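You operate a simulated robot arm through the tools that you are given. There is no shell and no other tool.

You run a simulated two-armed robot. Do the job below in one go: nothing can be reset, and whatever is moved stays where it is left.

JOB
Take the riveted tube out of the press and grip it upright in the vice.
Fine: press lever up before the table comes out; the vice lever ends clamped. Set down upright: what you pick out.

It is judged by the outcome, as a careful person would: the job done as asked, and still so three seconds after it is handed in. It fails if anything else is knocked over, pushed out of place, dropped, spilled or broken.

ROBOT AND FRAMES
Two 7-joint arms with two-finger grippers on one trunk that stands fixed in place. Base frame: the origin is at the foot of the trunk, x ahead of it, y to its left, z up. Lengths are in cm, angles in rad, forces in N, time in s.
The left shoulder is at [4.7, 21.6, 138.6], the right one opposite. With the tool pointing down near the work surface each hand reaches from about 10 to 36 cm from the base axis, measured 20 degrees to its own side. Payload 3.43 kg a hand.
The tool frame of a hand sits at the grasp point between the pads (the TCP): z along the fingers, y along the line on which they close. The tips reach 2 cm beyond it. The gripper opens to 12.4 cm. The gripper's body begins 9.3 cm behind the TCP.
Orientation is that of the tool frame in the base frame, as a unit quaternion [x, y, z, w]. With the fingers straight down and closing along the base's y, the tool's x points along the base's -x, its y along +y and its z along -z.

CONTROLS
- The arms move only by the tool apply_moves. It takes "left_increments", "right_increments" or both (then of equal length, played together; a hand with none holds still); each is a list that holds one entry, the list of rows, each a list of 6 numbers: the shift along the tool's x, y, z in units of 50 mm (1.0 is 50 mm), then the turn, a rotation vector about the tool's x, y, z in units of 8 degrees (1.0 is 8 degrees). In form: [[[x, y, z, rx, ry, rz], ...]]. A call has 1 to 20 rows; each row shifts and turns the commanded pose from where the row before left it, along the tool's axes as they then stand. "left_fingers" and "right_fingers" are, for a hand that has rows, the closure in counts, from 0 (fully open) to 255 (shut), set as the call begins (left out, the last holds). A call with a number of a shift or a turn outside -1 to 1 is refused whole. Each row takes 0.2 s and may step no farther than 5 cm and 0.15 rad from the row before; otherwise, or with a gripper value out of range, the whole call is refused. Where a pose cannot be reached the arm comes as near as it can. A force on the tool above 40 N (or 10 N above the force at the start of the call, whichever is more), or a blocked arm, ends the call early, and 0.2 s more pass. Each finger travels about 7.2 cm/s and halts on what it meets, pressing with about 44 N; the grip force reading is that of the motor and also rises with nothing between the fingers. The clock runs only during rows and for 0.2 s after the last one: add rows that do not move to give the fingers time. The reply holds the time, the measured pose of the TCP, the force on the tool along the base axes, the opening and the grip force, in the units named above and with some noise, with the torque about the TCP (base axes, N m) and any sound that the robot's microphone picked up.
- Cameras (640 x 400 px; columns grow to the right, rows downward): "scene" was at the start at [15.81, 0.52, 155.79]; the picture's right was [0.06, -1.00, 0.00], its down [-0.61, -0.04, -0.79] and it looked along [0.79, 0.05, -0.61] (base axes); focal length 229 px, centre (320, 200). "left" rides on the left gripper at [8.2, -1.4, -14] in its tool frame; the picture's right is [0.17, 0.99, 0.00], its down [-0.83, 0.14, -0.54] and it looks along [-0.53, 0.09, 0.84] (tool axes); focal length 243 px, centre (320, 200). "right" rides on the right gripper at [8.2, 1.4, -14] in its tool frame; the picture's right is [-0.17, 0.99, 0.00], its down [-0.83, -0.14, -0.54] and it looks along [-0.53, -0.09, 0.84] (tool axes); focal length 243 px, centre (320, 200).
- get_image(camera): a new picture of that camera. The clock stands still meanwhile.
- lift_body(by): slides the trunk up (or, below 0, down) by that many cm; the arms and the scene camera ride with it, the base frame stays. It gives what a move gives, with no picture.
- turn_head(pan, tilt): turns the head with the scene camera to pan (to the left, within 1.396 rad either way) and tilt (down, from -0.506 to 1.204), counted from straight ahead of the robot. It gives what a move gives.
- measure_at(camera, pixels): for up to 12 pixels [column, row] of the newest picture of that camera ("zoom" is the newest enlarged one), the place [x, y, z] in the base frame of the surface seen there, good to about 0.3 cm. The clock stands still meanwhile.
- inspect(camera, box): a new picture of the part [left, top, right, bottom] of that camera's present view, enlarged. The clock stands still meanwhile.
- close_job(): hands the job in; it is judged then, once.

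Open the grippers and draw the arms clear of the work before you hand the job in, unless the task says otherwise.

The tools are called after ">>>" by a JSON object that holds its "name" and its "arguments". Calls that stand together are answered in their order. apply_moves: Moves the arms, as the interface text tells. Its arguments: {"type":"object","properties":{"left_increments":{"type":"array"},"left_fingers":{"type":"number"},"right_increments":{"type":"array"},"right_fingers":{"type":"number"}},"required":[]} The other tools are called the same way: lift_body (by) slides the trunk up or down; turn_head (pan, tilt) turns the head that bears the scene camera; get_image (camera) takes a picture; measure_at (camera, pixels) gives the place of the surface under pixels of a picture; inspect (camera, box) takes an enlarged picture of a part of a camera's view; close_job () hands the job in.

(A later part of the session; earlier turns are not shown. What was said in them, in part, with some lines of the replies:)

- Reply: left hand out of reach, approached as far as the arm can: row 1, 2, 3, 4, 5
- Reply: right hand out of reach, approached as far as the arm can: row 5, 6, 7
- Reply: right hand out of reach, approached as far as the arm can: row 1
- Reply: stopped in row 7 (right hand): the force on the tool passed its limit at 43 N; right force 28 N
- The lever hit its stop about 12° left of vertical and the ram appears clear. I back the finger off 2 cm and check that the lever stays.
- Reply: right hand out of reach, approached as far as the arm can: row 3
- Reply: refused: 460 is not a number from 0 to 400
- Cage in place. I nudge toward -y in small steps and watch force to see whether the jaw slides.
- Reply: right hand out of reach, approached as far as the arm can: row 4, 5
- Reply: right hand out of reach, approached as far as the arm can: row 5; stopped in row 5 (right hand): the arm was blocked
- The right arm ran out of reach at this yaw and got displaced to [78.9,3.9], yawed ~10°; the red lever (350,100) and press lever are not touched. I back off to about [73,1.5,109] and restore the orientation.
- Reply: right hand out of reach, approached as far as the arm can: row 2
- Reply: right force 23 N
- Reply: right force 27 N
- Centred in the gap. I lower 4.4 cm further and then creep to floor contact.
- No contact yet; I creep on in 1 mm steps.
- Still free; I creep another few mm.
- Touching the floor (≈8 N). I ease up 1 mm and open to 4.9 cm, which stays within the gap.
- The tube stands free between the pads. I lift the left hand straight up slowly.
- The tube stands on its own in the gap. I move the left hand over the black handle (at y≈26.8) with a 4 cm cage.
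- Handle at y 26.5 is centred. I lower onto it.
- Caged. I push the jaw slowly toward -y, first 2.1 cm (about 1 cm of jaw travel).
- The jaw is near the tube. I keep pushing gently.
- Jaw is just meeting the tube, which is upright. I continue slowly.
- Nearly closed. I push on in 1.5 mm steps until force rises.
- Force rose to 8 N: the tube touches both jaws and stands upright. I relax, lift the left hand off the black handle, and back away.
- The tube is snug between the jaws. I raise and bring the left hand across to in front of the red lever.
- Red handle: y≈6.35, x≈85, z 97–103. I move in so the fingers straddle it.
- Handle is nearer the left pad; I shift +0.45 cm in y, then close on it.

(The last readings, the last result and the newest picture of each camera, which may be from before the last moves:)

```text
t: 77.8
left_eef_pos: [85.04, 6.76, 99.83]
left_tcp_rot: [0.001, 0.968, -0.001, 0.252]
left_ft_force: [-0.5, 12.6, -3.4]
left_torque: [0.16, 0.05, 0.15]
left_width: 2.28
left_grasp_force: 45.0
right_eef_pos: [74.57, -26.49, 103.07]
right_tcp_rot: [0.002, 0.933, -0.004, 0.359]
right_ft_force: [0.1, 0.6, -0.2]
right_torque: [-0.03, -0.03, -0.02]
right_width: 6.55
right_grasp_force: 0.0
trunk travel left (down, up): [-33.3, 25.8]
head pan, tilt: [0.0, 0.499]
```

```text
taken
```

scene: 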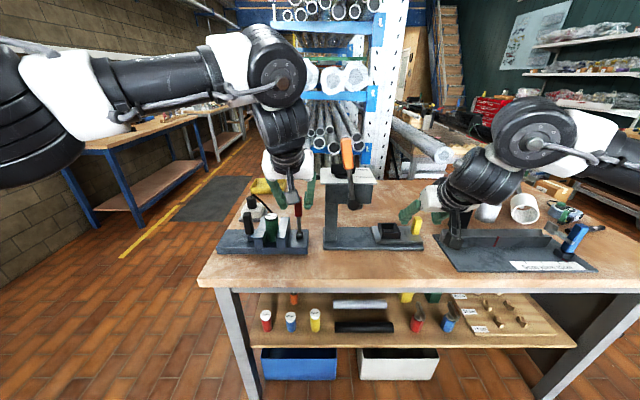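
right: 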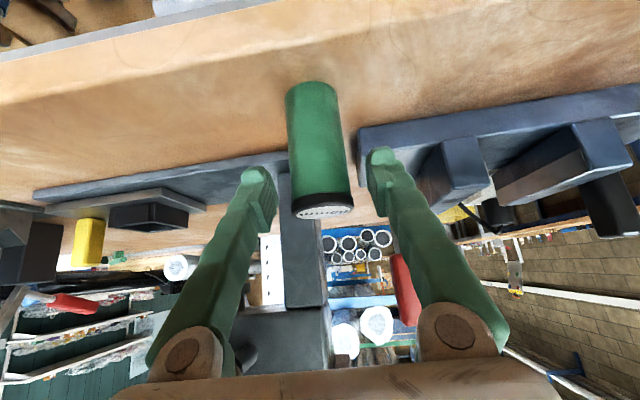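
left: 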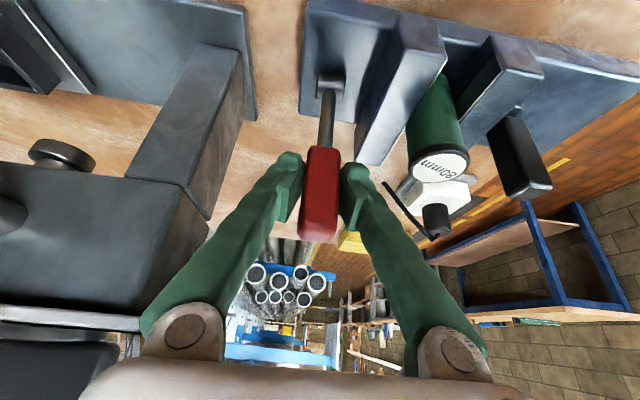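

Gripped with 12 N side load; I ease +0.35 cm in y, then try pulling 1.2 cm toward me.

>>> {"name": "apply_moves", "arguments": {"left_increments": [[[0, 0.07, 0, 0, 0, 0], [0, 0, 0, 0, 0, 0], [0.07, 0, -0.039, 0, 0, 0], [0.07, 0, -0.039, 0, 0, 0], [0.07, 0, -0.039, 0, 0, 0], [0, 0, 0, 0, 0, 0]]]}}

>>> {"name": "inspect", "arguments": {"camera": "scene", "box": [205, 150, 365, 260]}}

>>> {"name": "get_image", "arguments": {"camera": "left"}}

```text
t: 79.2
left_eef_pos: [83.97, 6.81, 99.89]
left_tcp_rot: [0.002, 0.968, -0.003, 0.252]
left_ft_force: [16.4, -1.9, 3.4]
left_torque: [-0.05, -1.49, 0.08]
left_width: 2.27
left_grasp_force: 44.9
right_eef_pos: [74.74, -26.53, 103.06]
right_tcp_rot: [0.004, 0.933, -0.005, 0.36]
right_ft_force: [-0.5, 0.0, 0.7]
right_torque: [0.03, 0.03, -0.06]
right_width: 6.57
right_grasp_force: 0.0
trunk travel left (down, up): [-33.3, 25.8]
head pan, tilt: [0.0, 0.499]
```

```text
3.64 times, centred on (285, 205) of scene
```

zoom: 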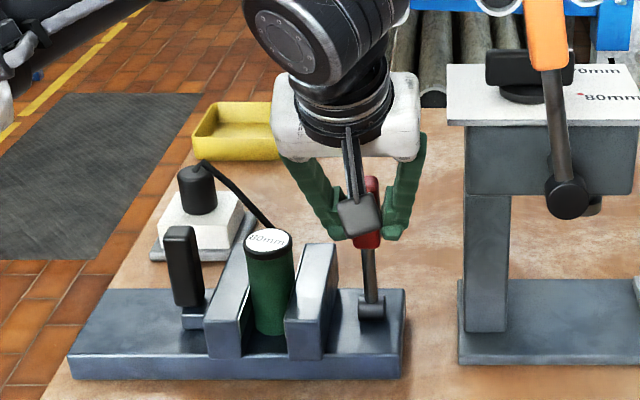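

```text
taken
```

left: 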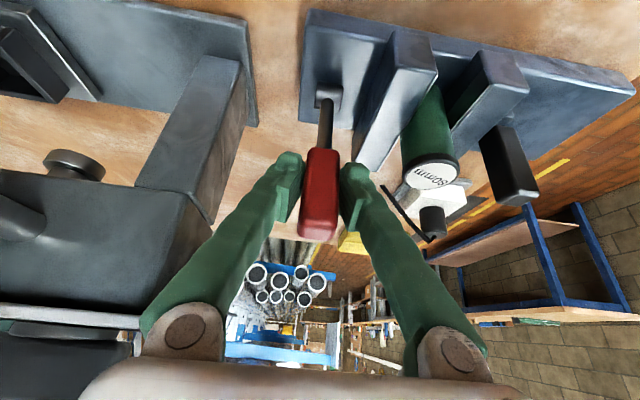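

I check whether the lever rotated or the vice shifted by re-measuring vice faces and lever points.

>>> {"name": "inspect", "arguments": {"camera": "left", "box": [260, 0, 640, 240]}}

>>> {"name": "measure_at", "arguments": {"camera": "zoom", "pixels": [[215, 110], [270, 95], [290, 120], [390, 110], [420, 120], [100, 380], [115, 200], [115, 160], [290, 300], [420, 260], [110, 300], [500, 130]]}}

```text
1.67 times, centred on (450, 120) of left
```

zoom: 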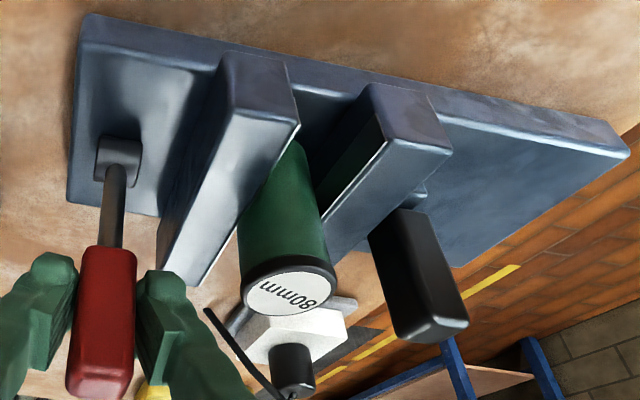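

```text
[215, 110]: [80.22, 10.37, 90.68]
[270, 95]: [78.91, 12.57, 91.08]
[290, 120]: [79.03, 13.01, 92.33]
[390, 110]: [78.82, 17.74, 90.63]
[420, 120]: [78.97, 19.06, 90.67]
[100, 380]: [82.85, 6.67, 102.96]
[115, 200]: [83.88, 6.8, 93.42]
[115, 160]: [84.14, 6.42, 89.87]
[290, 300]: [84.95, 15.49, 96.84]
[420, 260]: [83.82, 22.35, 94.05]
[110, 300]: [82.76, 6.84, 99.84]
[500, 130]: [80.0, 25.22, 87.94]
```

The jaws haven't moved in x (78.9) while the handle has come 1.1 cm toward me, so the lever swings my way; the load is mostly from pad twist. I now rotate the tool along with the lever through ~18° more.

>>> {"name": "apply_moves", "arguments": {"left_increments": [[[0, 0, 0, 0, -0.8, 0], [0.1924, 0, -0.0948, 0, -0.75, 0], [0.1924, 0, -0.0948, 0, -0.75, 0], [0.1924, 0, -0.0948, 0, -0.75, 0], [0, 0, 0, 0, 0, 0]]]}}

>>> {"name": "inspect", "arguments": {"camera": "scene", "box": [205, 150, 365, 260]}}

>>> {"name": "get_image", "arguments": {"camera": "left"}}

```text
t: 80.5
left_eef_pos: [80.36, 6.86, 99.01]
left_tcp_rot: [0.003, 0.893, -0.003, 0.45]
left_ft_force: [-12.4, -9.0, -8.6]
left_torque: [-0.15, 1.54, 0.02]
left_width: 2.28
left_grasp_force: 44.4
right_eef_pos: [74.62, -26.61, 103.1]
right_tcp_rot: [0.003, 0.933, -0.004, 0.359]
right_ft_force: [0.2, -0.8, 0.5]
right_torque: [-0.02, 0.01, 0.02]
right_width: 6.57
right_grasp_force: 0.1
trunk travel left (down, up): [-33.3, 25.8]
head pan, tilt: [0.0, 0.499]
```

```text
3.64 times, centred on (285, 205) of scene
```

zoom: 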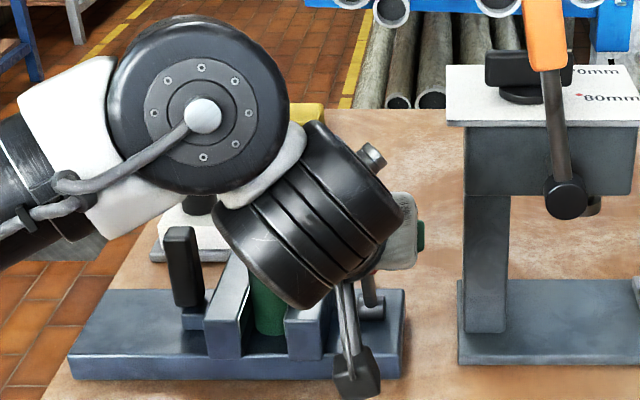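

```text
taken
```

left: 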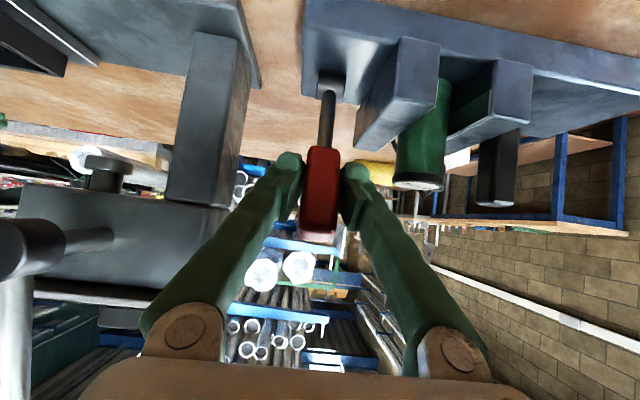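

Lever has swung to ~27° with little real resistance. I continue another 24° in the same way.

>>> {"name": "apply_moves", "arguments": {"left_increments": [[[0.1924, 0, -0.096, 0, -0.7, 0], [0.1924, 0, -0.096, 0, -0.72, 0], [0.1924, 0, -0.096, 0, -0.72, 0], [0, 0, 0, 0, 0, 0]]]}}

>>> {"name": "get_image", "arguments": {"camera": "left"}}

>>> {"name": "get_image", "arguments": {"camera": "scene"}}

```text
t: 81.5
left_eef_pos: [78.05, 6.78, 97.51]
left_tcp_rot: [0.001, 0.815, -0.001, 0.58]
left_ft_force: [6.6, -10.2, -0.8]
left_torque: [0.1, -0.48, -0.05]
left_width: 2.26
left_grasp_force: 44.8
right_eef_pos: [74.64, -26.51, 103.11]
right_tcp_rot: [0.003, 0.933, -0.004, 0.36]
right_ft_force: [-0.2, 0.3, 0.0]
right_torque: [-0.01, 0.01, -0.01]
right_width: 6.55
right_grasp_force: 0.1
trunk travel left (down, up): [-33.3, 25.8]
head pan, tilt: [0.0, 0.499]
```

```text
taken
```

left: 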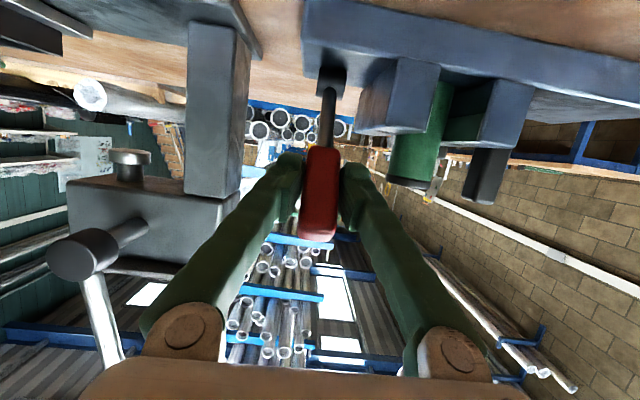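

```text
taken
```

scene: 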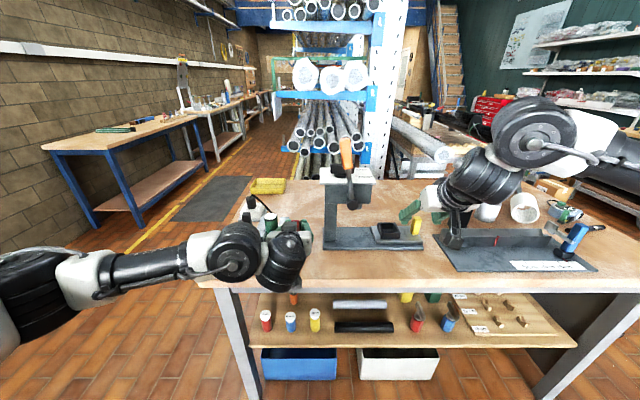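

Lever at ~42°. I relieve the side load slightly (-y 2 mm) and continue 12° more.

>>> {"name": "apply_moves", "arguments": {"left_increments": [[[0, -0.04, 0, 0, 0, 0], [0.19, 0, -0.1, 0, -0.7, 0], [0.19, 0, -0.1, 0, -0.7, 0], [0, 0, 0, 0, 0, 0]]]}}

>>> {"name": "get_image", "arguments": {"camera": "left"}}

>>> {"name": "inspect", "arguments": {"camera": "scene", "box": [195, 170, 365, 300]}}

```text
t: 82.5
left_eef_pos: [76.53, 6.77, 96.04]
left_tcp_rot: [0.0, 0.754, -0.003, 0.657]
left_ft_force: [4.4, 0.4, -1.8]
left_torque: [0.23, -0.46, 0.12]
left_width: 2.26
left_grasp_force: 45.0
right_eef_pos: [74.66, -26.5, 103.05]
right_tcp_rot: [0.003, 0.933, -0.005, 0.359]
right_ft_force: [-0.3, -0.8, -0.4]
right_torque: [-0.01, 0.0, -0.03]
right_width: 6.57
right_grasp_force: 0.2
trunk travel left (down, up): [-33.3, 25.8]
head pan, tilt: [0.0, 0.499]
```

```text
taken
```

left: 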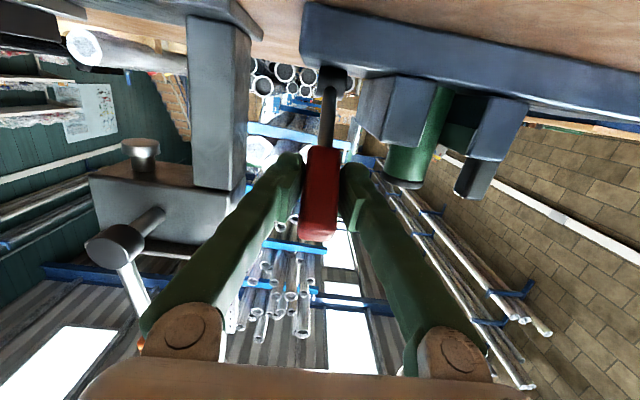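

```text
3.08 times, centred on (280, 235) of scene
```

zoom: 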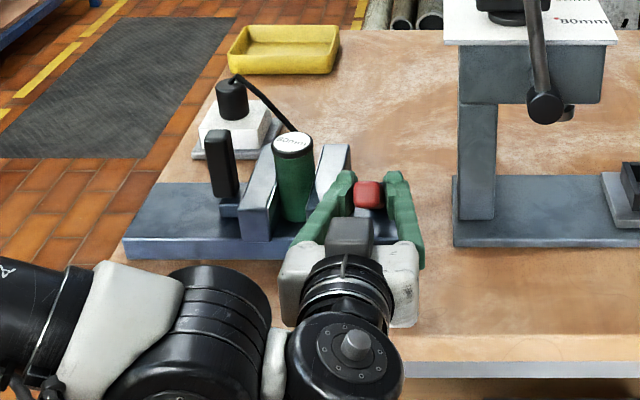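

Lever at ~53°, forces small. I continue 12° more.

>>> {"name": "apply_moves", "arguments": {"left_increments": [[[0.19, 0, -0.1, 0, -0.7, 0], [0.19, 0, -0.1, 0, -0.7, 0], [0, 0, 0, 0, 0, 0]]]}}

>>> {"name": "get_image", "arguments": {"camera": "left"}}

>>> {"name": "inspect", "arguments": {"camera": "scene", "box": [195, 170, 365, 300]}}

```text
t: 83.2
left_eef_pos: [75.54, 6.75, 94.45]
left_tcp_rot: [-0.001, 0.684, -0.002, 0.729]
left_ft_force: [27.5, 0.3, 22.4]
left_torque: [0.1, -0.17, -0.1]
left_width: 2.28
left_grasp_force: 44.7
right_eef_pos: [74.75, -26.55, 103.09]
right_tcp_rot: [0.003, 0.933, -0.004, 0.359]
right_ft_force: [0.1, -1.0, -0.3]
right_torque: [0.0, -0.04, -0.02]
right_width: 6.55
right_grasp_force: 0.1
trunk travel left (down, up): [-33.3, 25.8]
head pan, tilt: [0.0, 0.499]
```

```text
taken
```

left: 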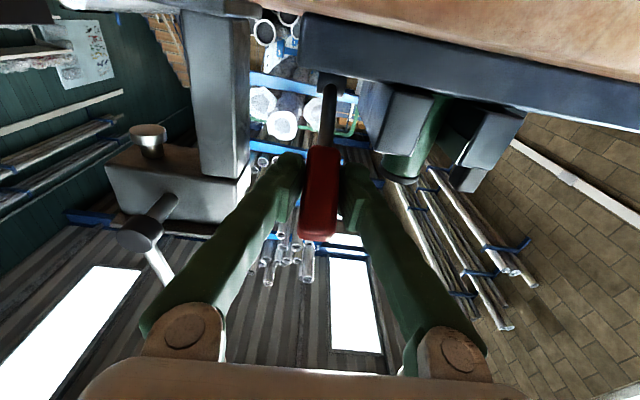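

```text
3.08 times, centred on (280, 235) of scene
```

zoom: 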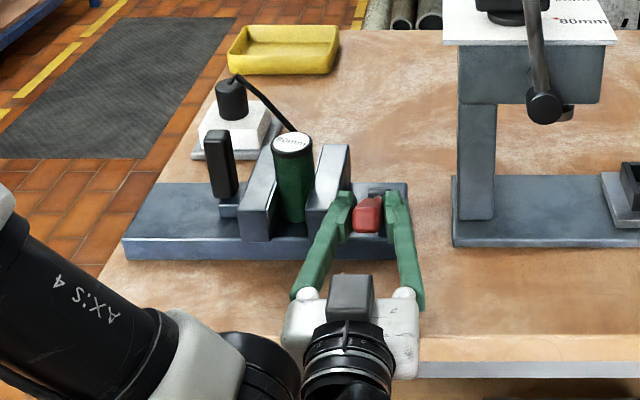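

Resistance jumped to 35 N at ~63°: likely the clamped stop. I relax slightly and check the vice position.

>>> {"name": "apply_moves", "arguments": {"left_increments": [[[-0.05, 0, 0.025, 0, 0, 0], [0, 0, 0, 0, 0, 0]]]}}

>>> {"name": "inspect", "arguments": {"camera": "scene", "box": [205, 170, 325, 260]}}

>>> {"name": "measure_at", "arguments": {"camera": "zoom", "pixels": [[300, 330], [390, 330], [300, 270], [395, 250], [345, 210], [170, 360], [450, 230], [440, 300], [350, 280], [235, 230]]}}

```text
t: 83.8
left_eef_pos: [75.54, 6.89, 94.47]
left_tcp_rot: [0.0, 0.686, -0.003, 0.728]
left_ft_force: [26.2, -1.0, 20.2]
left_torque: [0.09, -0.69, 0.02]
left_width: 2.3
left_grasp_force: 44.6
right_eef_pos: [74.58, -26.48, 103.03]
right_tcp_rot: [0.002, 0.933, -0.004, 0.359]
right_ft_force: [0.3, 0.3, -0.2]
right_torque: [0.03, -0.01, 0.04]
right_width: 6.59
right_grasp_force: 0.0
trunk travel left (down, up): [-33.3, 25.8]
head pan, tilt: [0.0, 0.499]
```

```text
4.44 times, centred on (265, 215) of scene
```

zoom: 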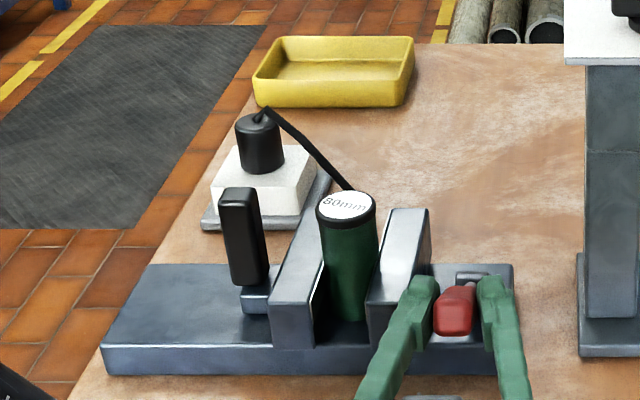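

```text
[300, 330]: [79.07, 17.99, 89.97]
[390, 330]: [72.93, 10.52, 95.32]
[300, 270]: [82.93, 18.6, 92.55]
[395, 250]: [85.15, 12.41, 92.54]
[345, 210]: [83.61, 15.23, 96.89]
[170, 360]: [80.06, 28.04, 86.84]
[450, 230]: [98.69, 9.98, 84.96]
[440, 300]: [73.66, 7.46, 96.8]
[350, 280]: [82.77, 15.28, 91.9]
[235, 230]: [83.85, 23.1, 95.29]
```

The vice hasn't shifted. I measure the lever's actual angle from the left camera.

>>> {"name": "inspect", "arguments": {"camera": "left", "box": [240, 40, 440, 260]}}

>>> {"name": "measure_at", "arguments": {"camera": "left", "pixels": [[320, 170], [320, 210], [327, 125], [328, 105], [332, 82], [318, 232], [375, 110], [450, 130]]}}

```text
1.82 times, centred on (340, 150) of left
```

zoom: 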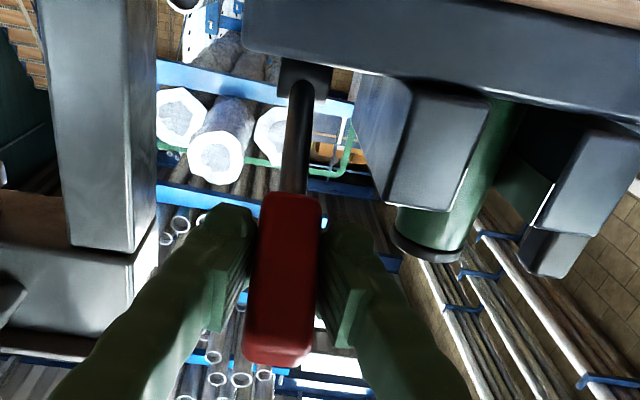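

```text
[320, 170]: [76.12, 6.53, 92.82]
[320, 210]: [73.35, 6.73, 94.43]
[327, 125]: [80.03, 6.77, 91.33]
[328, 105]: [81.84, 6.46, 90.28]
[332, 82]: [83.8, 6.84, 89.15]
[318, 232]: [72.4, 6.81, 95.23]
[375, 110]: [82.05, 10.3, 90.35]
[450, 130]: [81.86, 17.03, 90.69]
```

Shaft and handle slope at 30° above horizontal, so the lever sits at a 60° stop — clamped. I unload the hand gradually before opening.

>>> {"name": "apply_moves", "arguments": {"left_increments": [[[-0.05, 0, 0.05, 0, 0, 0], [0, 0, 0, 0, 0, 0]]]}}

>>> {"name": "apply_moves", "arguments": {"left_increments": [[[-0.04, 0, 0.05, 0, 0, 0], [0, 0, 0, 0, 0, 0]]]}}

```text
t: 84.5
left_eef_pos: [75.48, 6.73, 94.41]
left_tcp_rot: [0.001, 0.687, -0.002, 0.726]
left_ft_force: [10.5, 5.1, 10.8]
left_torque: [0.11, -0.56, 0.09]
left_width: 2.31
left_grasp_force: 44.7
right_eef_pos: [74.41, -26.55, 103.08]
right_tcp_rot: [0.004, 0.933, -0.006, 0.36]
right_ft_force: [0.8, 1.0, 0.0]
right_torque: [-0.01, 0.0, -0.02]
right_width: 6.56
right_grasp_force: 0.1
trunk travel left (down, up): [-33.3, 25.8]
head pan, tilt: [0.0, 0.499]
```

```text
t: 85.0
left_eef_pos: [75.53, 6.82, 94.47]
left_tcp_rot: [0.002, 0.689, -0.003, 0.724]
left_ft_force: [-14.7, 8.6, -3.9]
left_torque: [0.1, 1.01, 0.18]
left_width: 2.29
left_grasp_force: 44.9
right_eef_pos: [74.39, -26.54, 103.22]
right_tcp_rot: [0.003, 0.933, -0.005, 0.361]
right_ft_force: [-0.4, 0.4, 0.3]
right_torque: [0.02, -0.01, -0.03]
right_width: 6.55
right_grasp_force: 0.0
trunk travel left (down, up): [-33.3, 25.8]
head pan, tilt: [0.0, 0.499]
```

Slightly over-relaxed; I take back half of that and open the fingers.

>>> {"name": "apply_moves", "arguments": {"left_increments": [[[0.015, 0.02, -0.025, 0, 0, 0], [0, 0, 0, 0, 0, 0]]]}}

>>> {"name": "apply_moves", "arguments": {"left_increments": [[[0, 0, 0, 0, 0, 0], [0, 0, 0, 0, 0, 0], [0, 0, 0, 0, 0, 0]]], "left_fingers": 165}}

>>> {"name": "get_image", "arguments": {"camera": "left"}}

>>> {"name": "inspect", "arguments": {"camera": "scene", "box": [205, 170, 325, 260]}}

```text
t: 85.7
left_eef_pos: [75.56, 6.83, 94.43]
left_tcp_rot: [0.002, 0.688, -0.004, 0.725]
left_ft_force: [-15.1, 3.4, -8.6]
left_torque: [0.1, 1.45, 0.01]
left_width: 2.27
left_grasp_force: 44.9
right_eef_pos: [74.55, -26.6, 103.17]
right_tcp_rot: [0.002, 0.933, -0.005, 0.361]
right_ft_force: [-0.8, -0.3, -0.1]
right_torque: [0.0, 0.0, -0.01]
right_width: 6.57
right_grasp_force: 0.1
trunk travel left (down, up): [-33.3, 25.8]
head pan, tilt: [0.0, 0.499]
```

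```text
t: 86.5
left_eef_pos: [75.79, 6.9, 94.62]
left_tcp_rot: [0.001, 0.687, -0.003, 0.727]
left_ft_force: [0.2, -0.2, 0.4]
left_torque: [-0.01, -0.01, 0.02]
left_width: 4.38
left_grasp_force: 0.0
right_eef_pos: [74.53, -26.6, 103.1]
right_tcp_rot: [0.002, 0.933, -0.005, 0.359]
right_ft_force: [-0.3, -0.3, 0.2]
right_torque: [0.01, -0.01, -0.01]
right_width: 6.54
right_grasp_force: 0.1
trunk travel left (down, up): [-33.3, 25.8]
head pan, tilt: [0.0, 0.499]
```

```text
taken
```

left: 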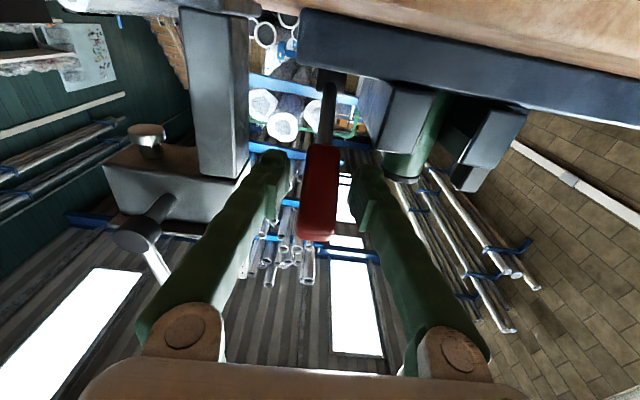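

```text
4.44 times, centred on (265, 215) of scene
```

zoom: 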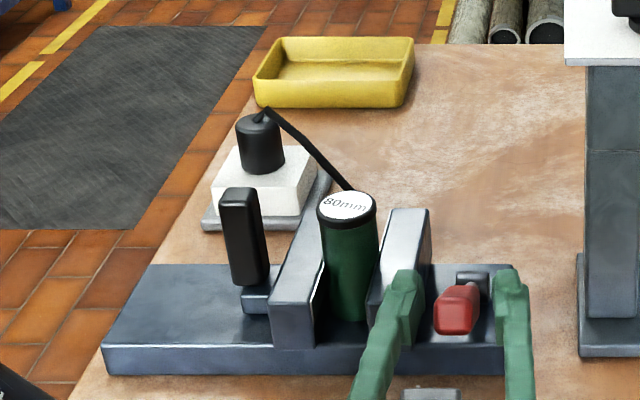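

Fingers are clear of the handle on both sides. I retrace the known arc upward without gripping, leaving the lever down.

>>> {"name": "apply_moves", "arguments": {"left_increments": [[[-0.19, -0.01, 0.1, 0, 0.7, 0], [-0.19, 0, 0.1, 0, 0.7, 0], [-0.19, 0, 0.1, 0, 0.7, 0], [0, 0, 0, 0, 0, 0]]]}}

>>> {"name": "get_image", "arguments": {"camera": "left"}}

>>> {"name": "inspect", "arguments": {"camera": "scene", "box": [205, 170, 325, 260]}}

```text
t: 87.5
left_eef_pos: [77.26, 6.75, 97.39]
left_tcp_rot: [0.0, 0.786, -0.001, 0.618]
left_ft_force: [-0.7, 0.2, -0.3]
left_torque: [-0.02, -0.05, 0.05]
left_width: 4.38
left_grasp_force: 0.2
right_eef_pos: [74.5, -26.49, 103.19]
right_tcp_rot: [0.003, 0.933, -0.004, 0.359]
right_ft_force: [0.1, -0.1, -0.5]
right_torque: [0.01, 0.0, 0.04]
right_width: 6.56
right_grasp_force: 0.1
trunk travel left (down, up): [-33.3, 25.8]
head pan, tilt: [0.0, 0.499]
```

```text
taken
```

left: 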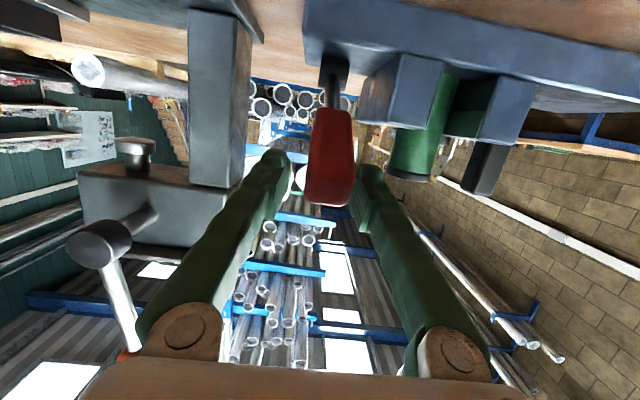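

```text
4.44 times, centred on (265, 215) of scene
```

zoom: 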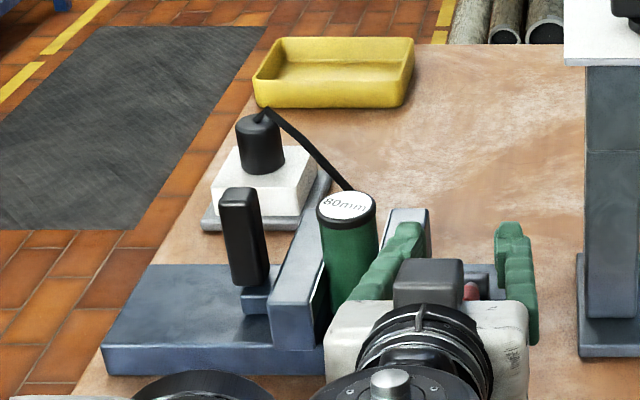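

The lever stays down. I continue the retrace and lift clear.

>>> {"name": "apply_moves", "arguments": {"left_increments": [[[-0.19, 0, 0.1, 0, 0.7, 0], [-0.19, 0, 0.1, 0, 0.7, 0], [-0.19, 0, 0.1, 0, 0.7, 0], [-0.69, 0, -0.406, 0, 0, 0], [-0.69, 0, -0.406, 0, 0, 0], [0, 0, 0, 0, 0, 0]]]}}

>>> {"name": "get_image", "arguments": {"camera": "scene"}}

>>> {"name": "inspect", "arguments": {"camera": "scene", "box": [205, 150, 365, 270]}}

```text
t: 88.8
left_eef_pos: [79.74, 6.86, 107.67]
left_tcp_rot: [0.0, 0.868, -0.001, 0.496]
left_ft_force: [-0.4, -0.2, 0.4]
left_torque: [-0.01, 0.02, 0.03]
left_width: 4.39
left_grasp_force: 0.1
right_eef_pos: [74.45, -26.49, 103.12]
right_tcp_rot: [0.002, 0.933, -0.005, 0.359]
right_ft_force: [-0.3, -0.3, -0.4]
right_torque: [0.03, 0.03, 0.01]
right_width: 6.61
right_grasp_force: 0.0
trunk travel left (down, up): [-33.3, 25.8]
head pan, tilt: [0.0, 0.499]
```

```text
taken
```

scene: 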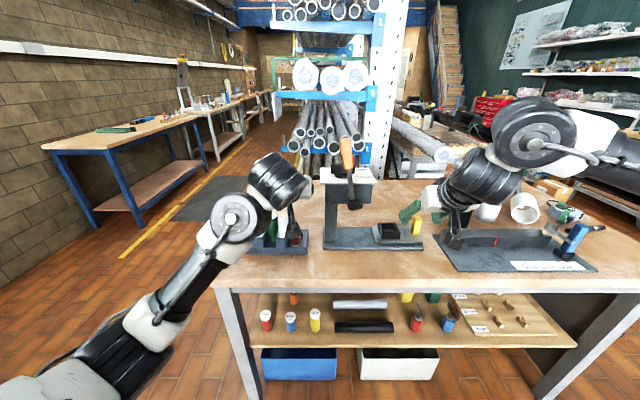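

```text
3.33 times, centred on (285, 210) of scene
```

zoom: 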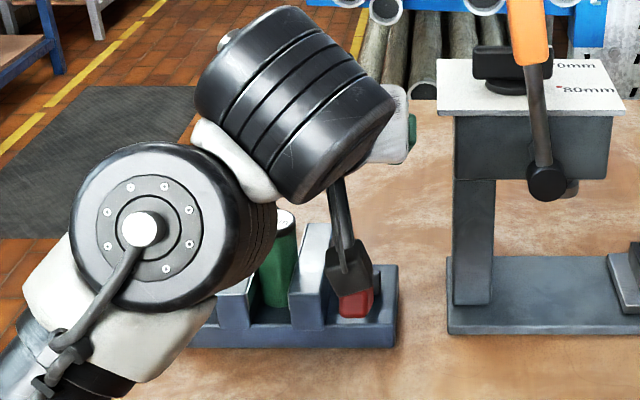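

The hand is clear above the lever. I move the left hand up and away to the left.

>>> {"name": "apply_moves", "arguments": {"left_increments": [[[-0.69, 0, -0.406, 0, 0, 0], [-0.69, 0, -0.406, 0, 0, 0], [0, 0.8, 0, 0, 0, 0], [0, 0.8, 0, 0, 0, 0], [0, 0.8, 0, 0, 0, 0], [0, 0.8, 0, 0, 0, 0], [0, 0.8, 0, 0, 0, 0], [0, 0.8, 0, 0, 0, 0], [0, 0, 0, 0, 0, 0]]]}}

>>> {"name": "get_image", "arguments": {"camera": "scene"}}

>>> {"name": "inspect", "arguments": {"camera": "scene", "box": [205, 170, 325, 260]}}

>>> {"name": "get_image", "arguments": {"camera": "left"}}

```text
t: 90.8
left_eef_pos: [79.95, 30.73, 115.55]
left_tcp_rot: [0.002, 0.868, -0.002, 0.497]
left_ft_force: [0.1, -0.4, -0.7]
left_torque: [-0.03, 0.01, 0.02]
left_width: 4.4
left_grasp_force: 0.1
right_eef_pos: [74.57, -26.64, 103.1]
right_tcp_rot: [0.003, 0.933, -0.004, 0.36]
right_ft_force: [-0.2, 0.0, 0.5]
right_torque: [0.0, 0.02, 0.03]
right_width: 6.58
right_grasp_force: 0.0
trunk travel left (down, up): [-33.3, 25.8]
head pan, tilt: [0.0, 0.499]
```

```text
taken
```

scene: 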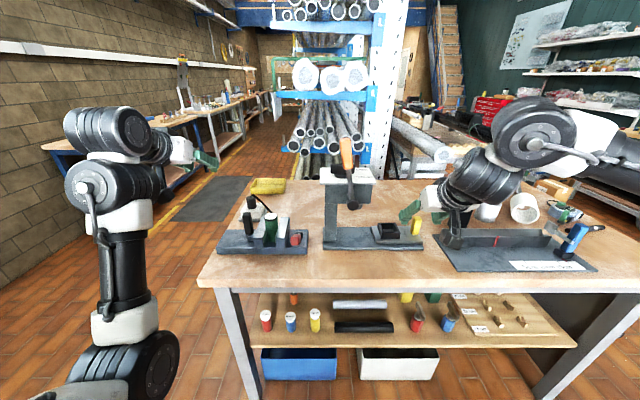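

```text
4.44 times, centred on (265, 215) of scene
```

zoom: 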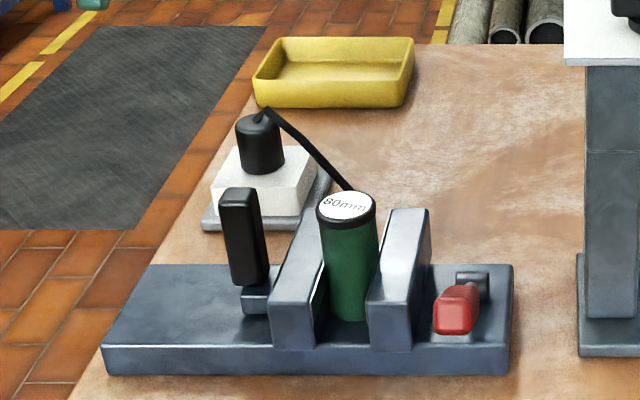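

```text
taken
```

left: 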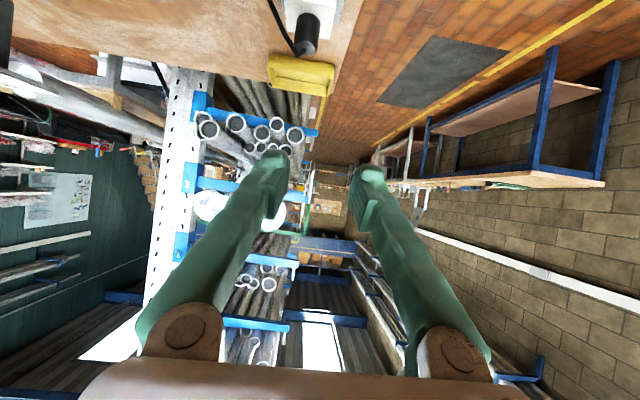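

Lever rests down and the tube stands between the jaws. I zoom in to verify contact on both faces and measure.

>>> {"name": "inspect", "arguments": {"camera": "scene", "box": [250, 195, 305, 255]}}

>>> {"name": "measure_at", "arguments": {"camera": "zoom", "pixels": [[160, 70], [165, 130], [165, 200], [170, 260], [120, 280], [145, 275], [225, 280], [240, 260], [125, 200], [205, 200], [285, 150], [390, 270]]}}

```text
6.67 times, centred on (278, 225) of scene
```

zoom: 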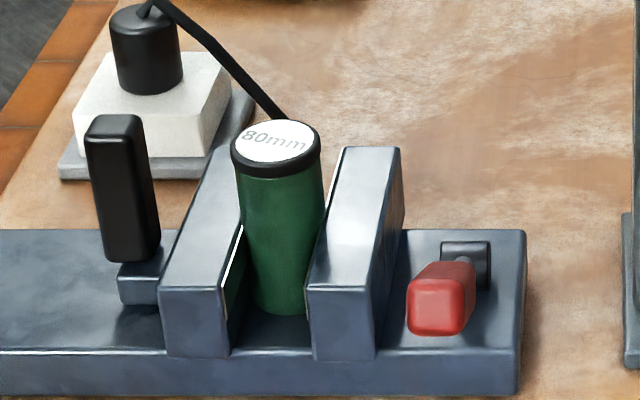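

```text
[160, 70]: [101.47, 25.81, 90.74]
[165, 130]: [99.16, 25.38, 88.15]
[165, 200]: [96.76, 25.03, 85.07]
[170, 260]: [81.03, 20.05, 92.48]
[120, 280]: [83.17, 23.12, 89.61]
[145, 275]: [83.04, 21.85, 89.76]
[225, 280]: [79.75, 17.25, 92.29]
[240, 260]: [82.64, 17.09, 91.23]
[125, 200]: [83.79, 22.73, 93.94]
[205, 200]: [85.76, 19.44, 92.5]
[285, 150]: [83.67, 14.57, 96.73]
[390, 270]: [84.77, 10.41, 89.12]
```

Measured gap ≈3.7 cm matches the tube diameter, so both faces touch. To confirm the clamp really holds, I return the left hand above the black handle for a very light outward nudge test.

>>> {"name": "apply_moves", "arguments": {"left_increments": [[[0, 0, 0, 0, 0.95, 0], [0, 0, 0, 0, 0.95, 0], [0, 0, 0, 0, 0.95, 0], [0, 0, 0, 0, 0.95, 0], [0.265, -0.395, 0.654, 0, 0, 0], [0.265, -0.395, 0.654, 0, 0, 0], [0.265, -0.395, 0.654, 0, 0, 0], [0, 0, 0, 0, 0, 0]]], "left_fingers": 172}}

>>> {"name": "get_image", "arguments": {"camera": "left"}}

```text
t: 91.6
left_eef_pos: [80.34, 30.79, 115.83]
left_tcp_rot: [0.003, 0.935, -0.002, 0.355]
left_ft_force: [27.3, 0.5, -11.7]
left_torque: [-0.01, -0.29, 0.06]
left_width: 4.02
left_grasp_force: 0.0
left hand out of reach, approached as far as the arm can: row 3
right_eef_pos: [74.63, -26.61, 103.15]
right_tcp_rot: [0.004, 0.933, -0.005, 0.359]
right_ft_force: [0.6, -0.6, 0.6]
right_torque: [0.03, 0.01, -0.01]
right_width: 6.55
right_grasp_force: 0.0
trunk travel left (down, up): [-33.3, 25.8]
head pan, tilt: [0.0, 0.499]
stopped in row 3 (left hand): the force on the tool passed its limit at 118 N (the readings are from after the stop); the commanded pose is now the measured one
```

```text
taken
```

left: 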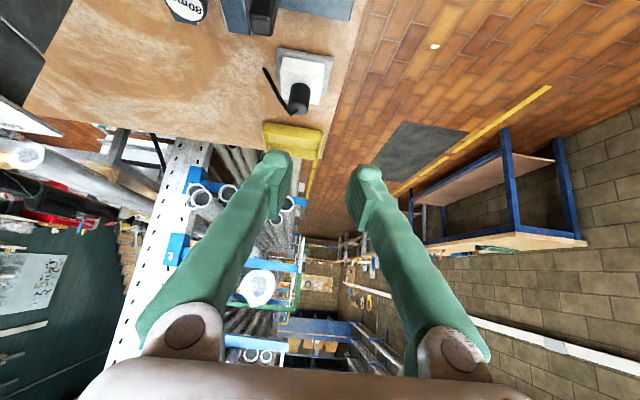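

A force spike of 118 N was reported as the arm reconfigured; I check the scene for any contact.

>>> {"name": "get_image", "arguments": {"camera": "scene"}}

>>> {"name": "apply_moves", "arguments": {"left_increments": [[[0, 0, 0, 0, 0, 0], [0, 0, 0, 0, 0, 0]]]}}

>>> {"name": "get_image", "arguments": {"camera": "scene"}}

```text
taken
```

scene: 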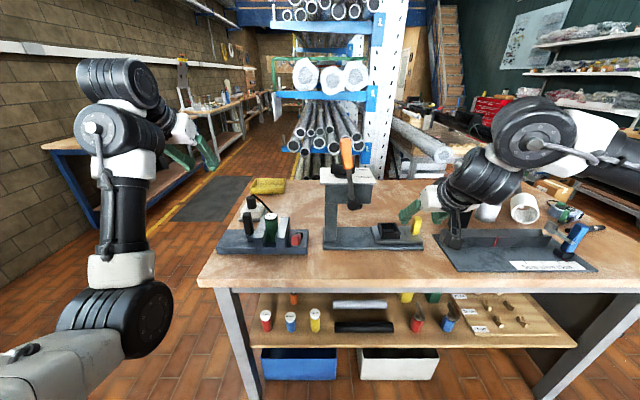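

```text
t: 92.1
left_eef_pos: [80.39, 30.82, 115.96]
left_tcp_rot: [0.001, 0.934, -0.001, 0.356]
left_ft_force: [17.4, -0.2, -8.3]
left_torque: [0.0, -0.33, 0.0]
left_width: 4.0
left_grasp_force: 0.1
right_eef_pos: [74.62, -26.43, 103.26]
right_tcp_rot: [0.004, 0.933, -0.005, 0.36]
right_ft_force: [-0.1, 0.9, -0.1]
right_torque: [0.02, 0.02, 0.01]
right_width: 6.56
right_grasp_force: 0.2
trunk travel left (down, up): [-33.3, 25.8]
head pan, tilt: [0.0, 0.499]
stopped in row 2 (left hand): the force on the tool passed its limit at 41 N (the readings are from after the stop); the commanded pose is now the measured one
```

```text
taken
```

scene: 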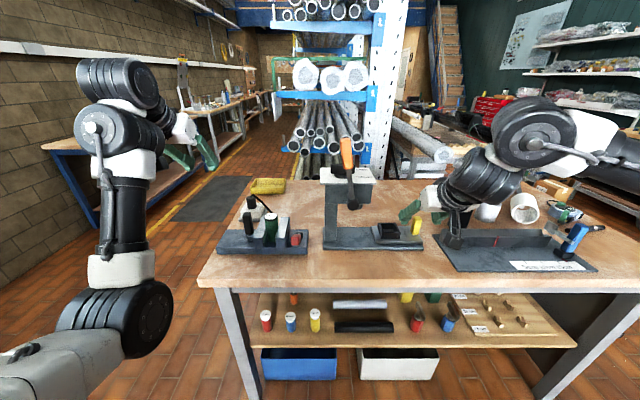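

Nothing was touched; the wrist met its own forearm in this elbow-down posture. I undo the rotation (back to ~60° tilt).

>>> {"name": "apply_moves", "arguments": {"left_increments": [[[0, 0, 0, 0, -0.8, 0], [0, 0, 0, 0, -0.8, 0], [0, 0, 0, 0, -0.7, 0], [0, 0, 0, 0, 0, 0]]]}}

>>> {"name": "get_image", "arguments": {"camera": "scene"}}

```text
t: 93.1
left_eef_pos: [80.27, 30.83, 115.76]
left_tcp_rot: [0.002, 0.866, -0.003, 0.501]
left_ft_force: [0.2, -0.1, -0.3]
left_torque: [0.03, 0.03, 0.01]
left_width: 4.03
left_grasp_force: 0.1
right_eef_pos: [74.51, -26.48, 103.15]
right_tcp_rot: [0.003, 0.933, -0.005, 0.36]
right_ft_force: [-0.3, 0.3, 0.0]
right_torque: [0.01, 0.01, -0.02]
right_width: 6.59
right_grasp_force: 0.1
trunk travel left (down, up): [-33.3, 25.8]
head pan, tilt: [0.0, 0.499]
```

```text
taken
```

scene: 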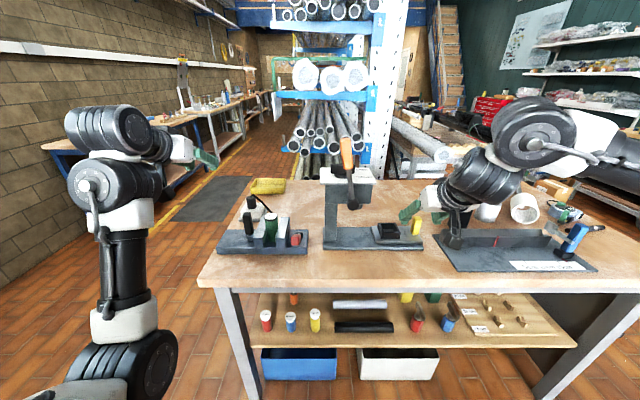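

Readings are normal. I approach the black handle at 60° tilt to a point 8 cm in front of it.

>>> {"name": "apply_moves", "arguments": {"left_increments": [[[0.605, -0.32, 0.216, 0, 0, 0], [0.605, -0.32, 0.216, 0, 0, 0], [0.605, -0.32, 0.216, 0, 0, 0], [0.605, -0.32, 0.216, 0, 0, 0], [0.605, -0.32, 0.216, 0, 0, 0], [0, 0, 0, 0, 0, 0]]]}}

>>> {"name": "get_image", "arguments": {"camera": "left"}}

>>> {"name": "get_image", "arguments": {"camera": "scene"}}

```text
t: 94.5
left_eef_pos: [77.28, 22.95, 99.98]
left_tcp_rot: [0.002, 0.866, -0.002, 0.499]
left_ft_force: [0.3, -0.3, -0.1]
left_torque: [0.0, -0.01, 0.0]
left_width: 4.04
left_grasp_force: 0.0
right_eef_pos: [74.61, -26.52, 103.09]
right_tcp_rot: [0.004, 0.933, -0.005, 0.359]
right_ft_force: [-0.2, 0.2, -1.2]
right_torque: [-0.03, 0.01, -0.01]
right_width: 6.54
right_grasp_force: 0.0
trunk travel left (down, up): [-33.3, 25.8]
head pan, tilt: [0.0, 0.499]
```

```text
taken
```

left: 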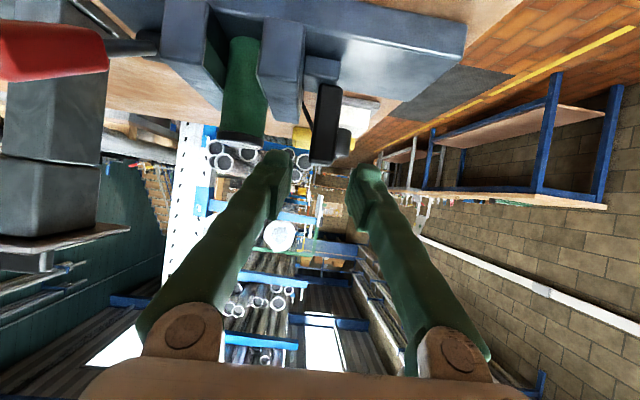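

```text
taken
```

scene: 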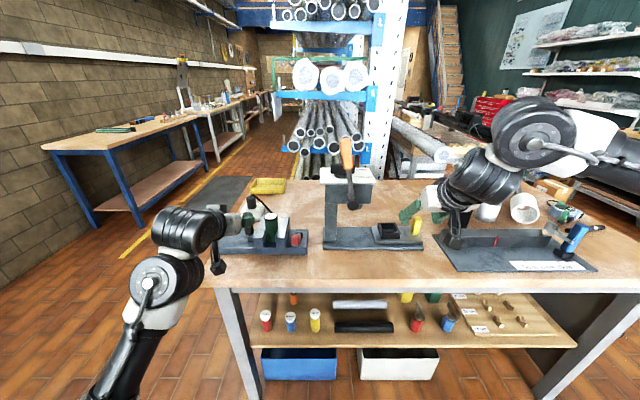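

Handle (325,120) is centred. I advance so the fingers straddle it.

>>> {"name": "apply_moves", "arguments": {"left_increments": [[[0, 0, 0.75, 0, 0, 0], [0, 0, 0.75, 0, 0, 0], [0, 0, 0, 0, 0, 0]]]}}

>>> {"name": "get_image", "arguments": {"camera": "left"}}

```text
t: 95.3
left_eef_pos: [83.79, 22.87, 96.33]
left_tcp_rot: [0.0, 0.866, 0.0, 0.5]
left_ft_force: [-0.3, 0.2, 1.1]
left_torque: [-0.04, 0.03, 0.01]
left_width: 4.02
left_grasp_force: 0.1
right_eef_pos: [74.63, -26.55, 103.13]
right_tcp_rot: [0.004, 0.933, -0.005, 0.36]
right_ft_force: [-0.5, 0.0, -0.2]
right_torque: [0.0, 0.04, -0.01]
right_width: 6.59
right_grasp_force: 0.0
trunk travel left (down, up): [-33.3, 25.8]
head pan, tilt: [0.0, 0.499]
```

```text
taken
```

left: 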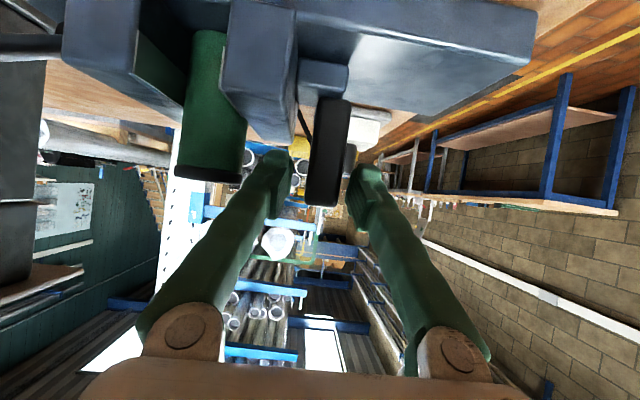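

Now a careful nudge in +y: 0.9 cm of slack first, then 1 mm steps.

>>> {"name": "apply_moves", "arguments": {"left_increments": [[[0, 0.09, 0, 0, 0, 0], [0, 0.09, 0, 0, 0, 0], [0, 0, 0, 0, 0, 0]]]}}

>>> {"name": "apply_moves", "arguments": {"left_increments": [[[0, 0.02, 0, 0, 0, 0], [0, 0.02, 0, 0, 0, 0], [0, 0.02, 0, 0, 0, 0], [0, 0, 0, 0, 0, 0]]]}}

>>> {"name": "get_image", "arguments": {"camera": "left"}}

```text
t: 96.1
left_eef_pos: [83.79, 23.61, 96.41]
left_tcp_rot: [0.002, 0.866, -0.001, 0.5]
left_ft_force: [0.3, 0.2, -0.1]
left_torque: [-0.01, 0.0, 0.01]
left_width: 4.03
left_grasp_force: 0.0
right_eef_pos: [74.61, -26.64, 103.17]
right_tcp_rot: [0.003, 0.933, -0.005, 0.359]
right_ft_force: [0.5, 0.8, -0.2]
right_torque: [0.01, 0.02, 0.02]
right_width: 6.55
right_grasp_force: 0.2
trunk travel left (down, up): [-33.3, 25.8]
head pan, tilt: [0.0, 0.499]
```

```text
t: 97.1
left_eef_pos: [83.97, 24.02, 96.42]
left_tcp_rot: [0.001, 0.866, -0.001, 0.5]
left_ft_force: [0.2, -3.2, 1.2]
left_torque: [-0.07, -0.05, -0.01]
left_width: 4.18
left_grasp_force: 0.8
right_eef_pos: [74.51, -26.49, 103.13]
right_tcp_rot: [0.003, 0.933, -0.004, 0.359]
right_ft_force: [0.5, -0.2, -0.6]
right_torque: [0.0, 0.01, -0.01]
right_width: 6.58
right_grasp_force: 0.1
trunk travel left (down, up): [-33.3, 25.8]
head pan, tilt: [0.0, 0.499]
```

```text
taken
```

left: 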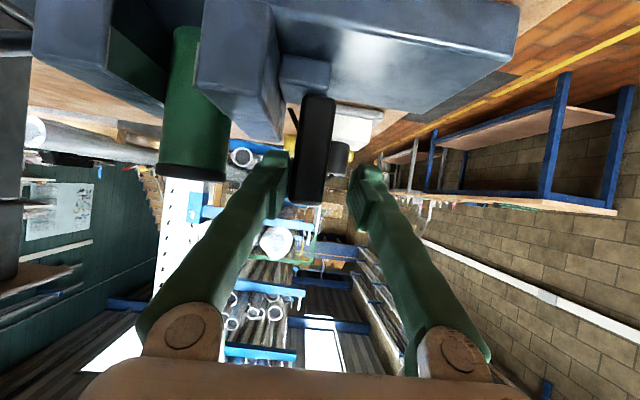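

Contact: 3 N resistance, finger flexing. One more 2 mm to see whether the jaw yields.

>>> {"name": "apply_moves", "arguments": {"left_increments": [[[0, 0.02, 0, 0, 0, 0], [0, 0.02, 0, 0, 0, 0], [0, 0, 0, 0, 0, 0]]]}}

>>> {"name": "get_image", "arguments": {"camera": "left"}}

>>> {"name": "inspect", "arguments": {"camera": "scene", "box": [205, 170, 325, 260]}}

```text
t: 97.9
left_eef_pos: [83.81, 24.0, 96.42]
left_tcp_rot: [0.002, 0.866, -0.002, 0.5]
left_ft_force: [2.4, -5.4, 0.8]
left_torque: [-0.09, -0.07, -0.01]
left_width: 4.4
left_grasp_force: 3.0
right_eef_pos: [74.51, -26.66, 103.25]
right_tcp_rot: [0.003, 0.933, -0.005, 0.36]
right_ft_force: [-0.1, 0.0, -0.5]
right_torque: [0.01, 0.0, 0.0]
right_width: 6.55
right_grasp_force: 0.1
trunk travel left (down, up): [-33.3, 25.8]
head pan, tilt: [0.0, 0.499]
```

```text
taken
```

left: 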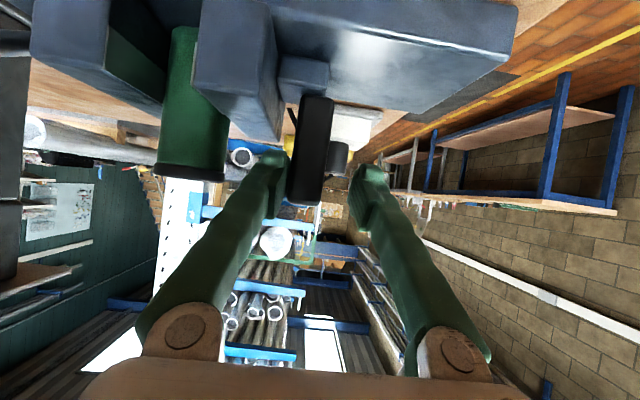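

```text
4.44 times, centred on (265, 215) of scene
```

zoom: 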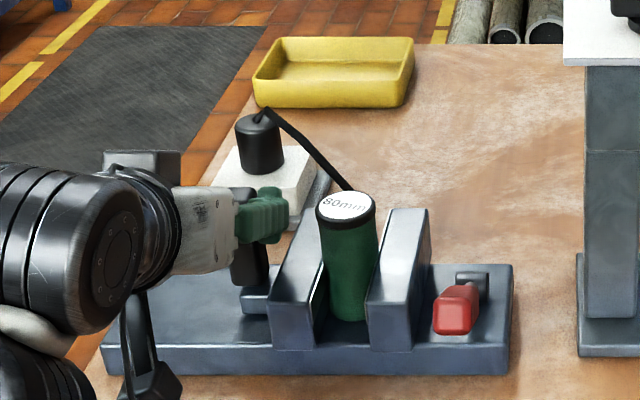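

The jaw holds firm against 5 N (it slid at 1 N before), so it is clamped. I back the left hand off and withdraw.

>>> {"name": "apply_moves", "arguments": {"left_increments": [[[0, -0.12, 0, 0, 0, 0], [0, -0.1, 0, 0, 0, 0], [0, 0, -0.75, 0, 0, 0], [0, 0, -0.75, 0, 0, 0], [-0.605, 0.32, -0.216, 0, 0, 0], [-0.605, 0.32, -0.216, 0, 0, 0], [-0.605, 0.32, -0.216, 0, 0, 0], [-0.605, 0.32, -0.216, 0, 0, 0], [0, 0, 0, 0, 0, 0]]]}}

>>> {"name": "apply_moves", "arguments": {"left_increments": [[[0.4, 0, -0.69, 0, 0, 0], [0.4, 0, -0.69, 0, 0, 0], [0, 0, 0, 0, 0, 0]]], "left_fingers": 0}}

>>> {"name": "get_image", "arguments": {"camera": "scene"}}

```text
t: 99.9
left_eef_pos: [79.87, 29.67, 112.63]
left_tcp_rot: [0.001, 0.866, 0.0, 0.5]
left_ft_force: [0.3, 0.0, -0.6]
left_torque: [-0.02, 0.0, -0.01]
left_width: 4.03
left_grasp_force: 0.0
right_eef_pos: [74.49, -26.47, 103.15]
right_tcp_rot: [0.003, 0.934, -0.005, 0.358]
right_ft_force: [1.1, -0.5, 0.5]
right_torque: [0.01, 0.03, -0.02]
right_width: 6.53
right_grasp_force: 0.0
trunk travel left (down, up): [-33.3, 25.8]
head pan, tilt: [0.0, 0.499]
```

```text
t: 100.7
left_eef_pos: [71.69, 29.7, 112.65]
left_tcp_rot: [0.003, 0.866, -0.002, 0.5]
left_ft_force: [-0.9, -0.1, -0.3]
left_torque: [-0.01, -0.01, 0.05]
left_width: 12.42
left_grasp_force: 0.0
right_eef_pos: [74.62, -26.59, 103.15]
right_tcp_rot: [0.004, 0.933, -0.005, 0.359]
right_ft_force: [0.8, 0.0, -0.4]
right_torque: [0.0, -0.01, 0.02]
right_width: 6.58
right_grasp_force: 0.1
trunk travel left (down, up): [-33.3, 25.8]
head pan, tilt: [0.0, 0.499]
```

```text
taken
```

scene: 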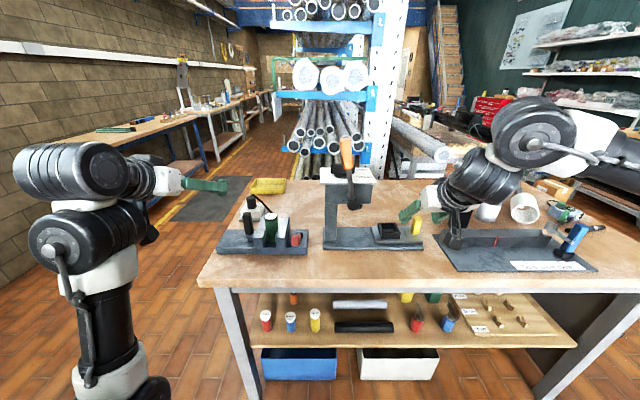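

Now I lift the right hand well clear too, fully open.

>>> {"name": "apply_moves", "arguments": {"right_increments": [[[-0.5, 0, -0.56, 0, 0, 0], [-0.66, 0, -0.74, 0, 0, 0], [-0.66, 0, -0.74, 0, 0, 0], [0, 0, 0, 0, 0, 0], [0, 0, 0, 0, 0, 0], [0, 0, 0, 0, 0, 0]]], "right_fingers": 0}}

>>> {"name": "get_image", "arguments": {"camera": "scene"}}

>>> {"name": "inspect", "arguments": {"camera": "scene", "box": [205, 150, 445, 270]}}

>>> {"name": "inspect", "arguments": {"camera": "scene", "box": [410, 160, 620, 280]}}

```text
t: 102.1
left_eef_pos: [71.72, 29.64, 112.68]
left_tcp_rot: [0.002, 0.866, -0.002, 0.5]
left_ft_force: [0.6, -0.2, -0.7]
left_torque: [0.0, -0.01, 0.02]
left_width: 12.43
left_grasp_force: 0.1
right_eef_pos: [74.14, -26.41, 116.8]
right_tcp_rot: [0.002, 0.933, -0.004, 0.359]
right_ft_force: [-0.4, -0.3, 0.3]
right_torque: [0.03, -0.01, -0.02]
right_width: 12.41
right_grasp_force: 0.1
trunk travel left (down, up): [-33.3, 25.8]
head pan, tilt: [0.0, 0.499]
```

```text
taken
```

scene: 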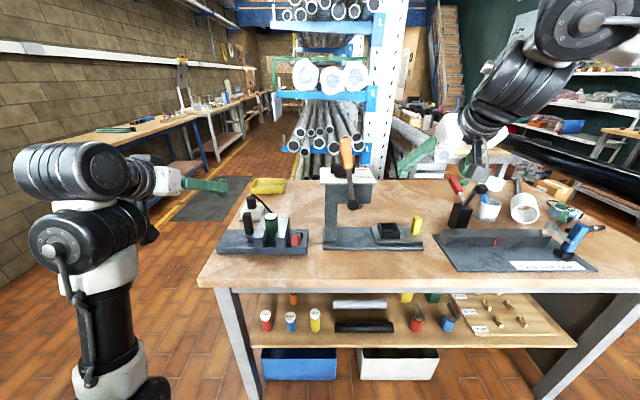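

```text
2.67 times, centred on (325, 210) of scene
```

zoom: 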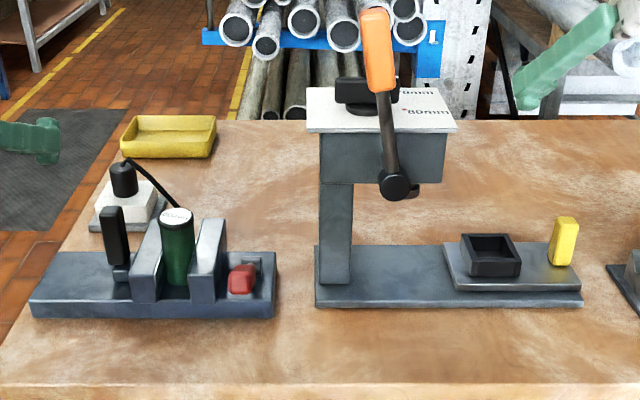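

```text
3.05 times, centred on (515, 220) of scene
```

zoom: 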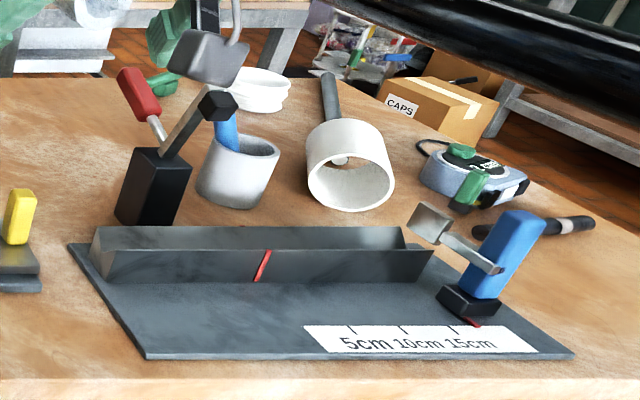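

All views check out. The tube stands upright, clamped between the jaws with the vice lever down. The press lever is up with the table out and empty, and everything else on the bench is where it was. Both hands are open and clear, so I hand the job in.

>>> {"name": "close_job", "arguments": {}}

```text
The job is handed in.
```

The riveted tube is out of the press and gripped upright in the vice, and I've handed the job in.

- **Press:** I raised the lever before pulling the table out. The lever is still up, and the table is still out and empty.
- **Tube:** It stood on the bench once, upright, while I passed it from the right hand to the left.
- **Vice:** The lever is down at its stop, about 60° from upright. The sliding jaw resisted a 5 N nudge without moving; before clamping it slid at about 1 N.
- **Around the bench:** The last pictures show nothing knocked over or dropped. The vice may have moved a few millimetres sideways when I gripped its lever. One 118 N force spike came from the left wrist meeting its own forearm, clear of the work.

Both hands are open and clear of the work.
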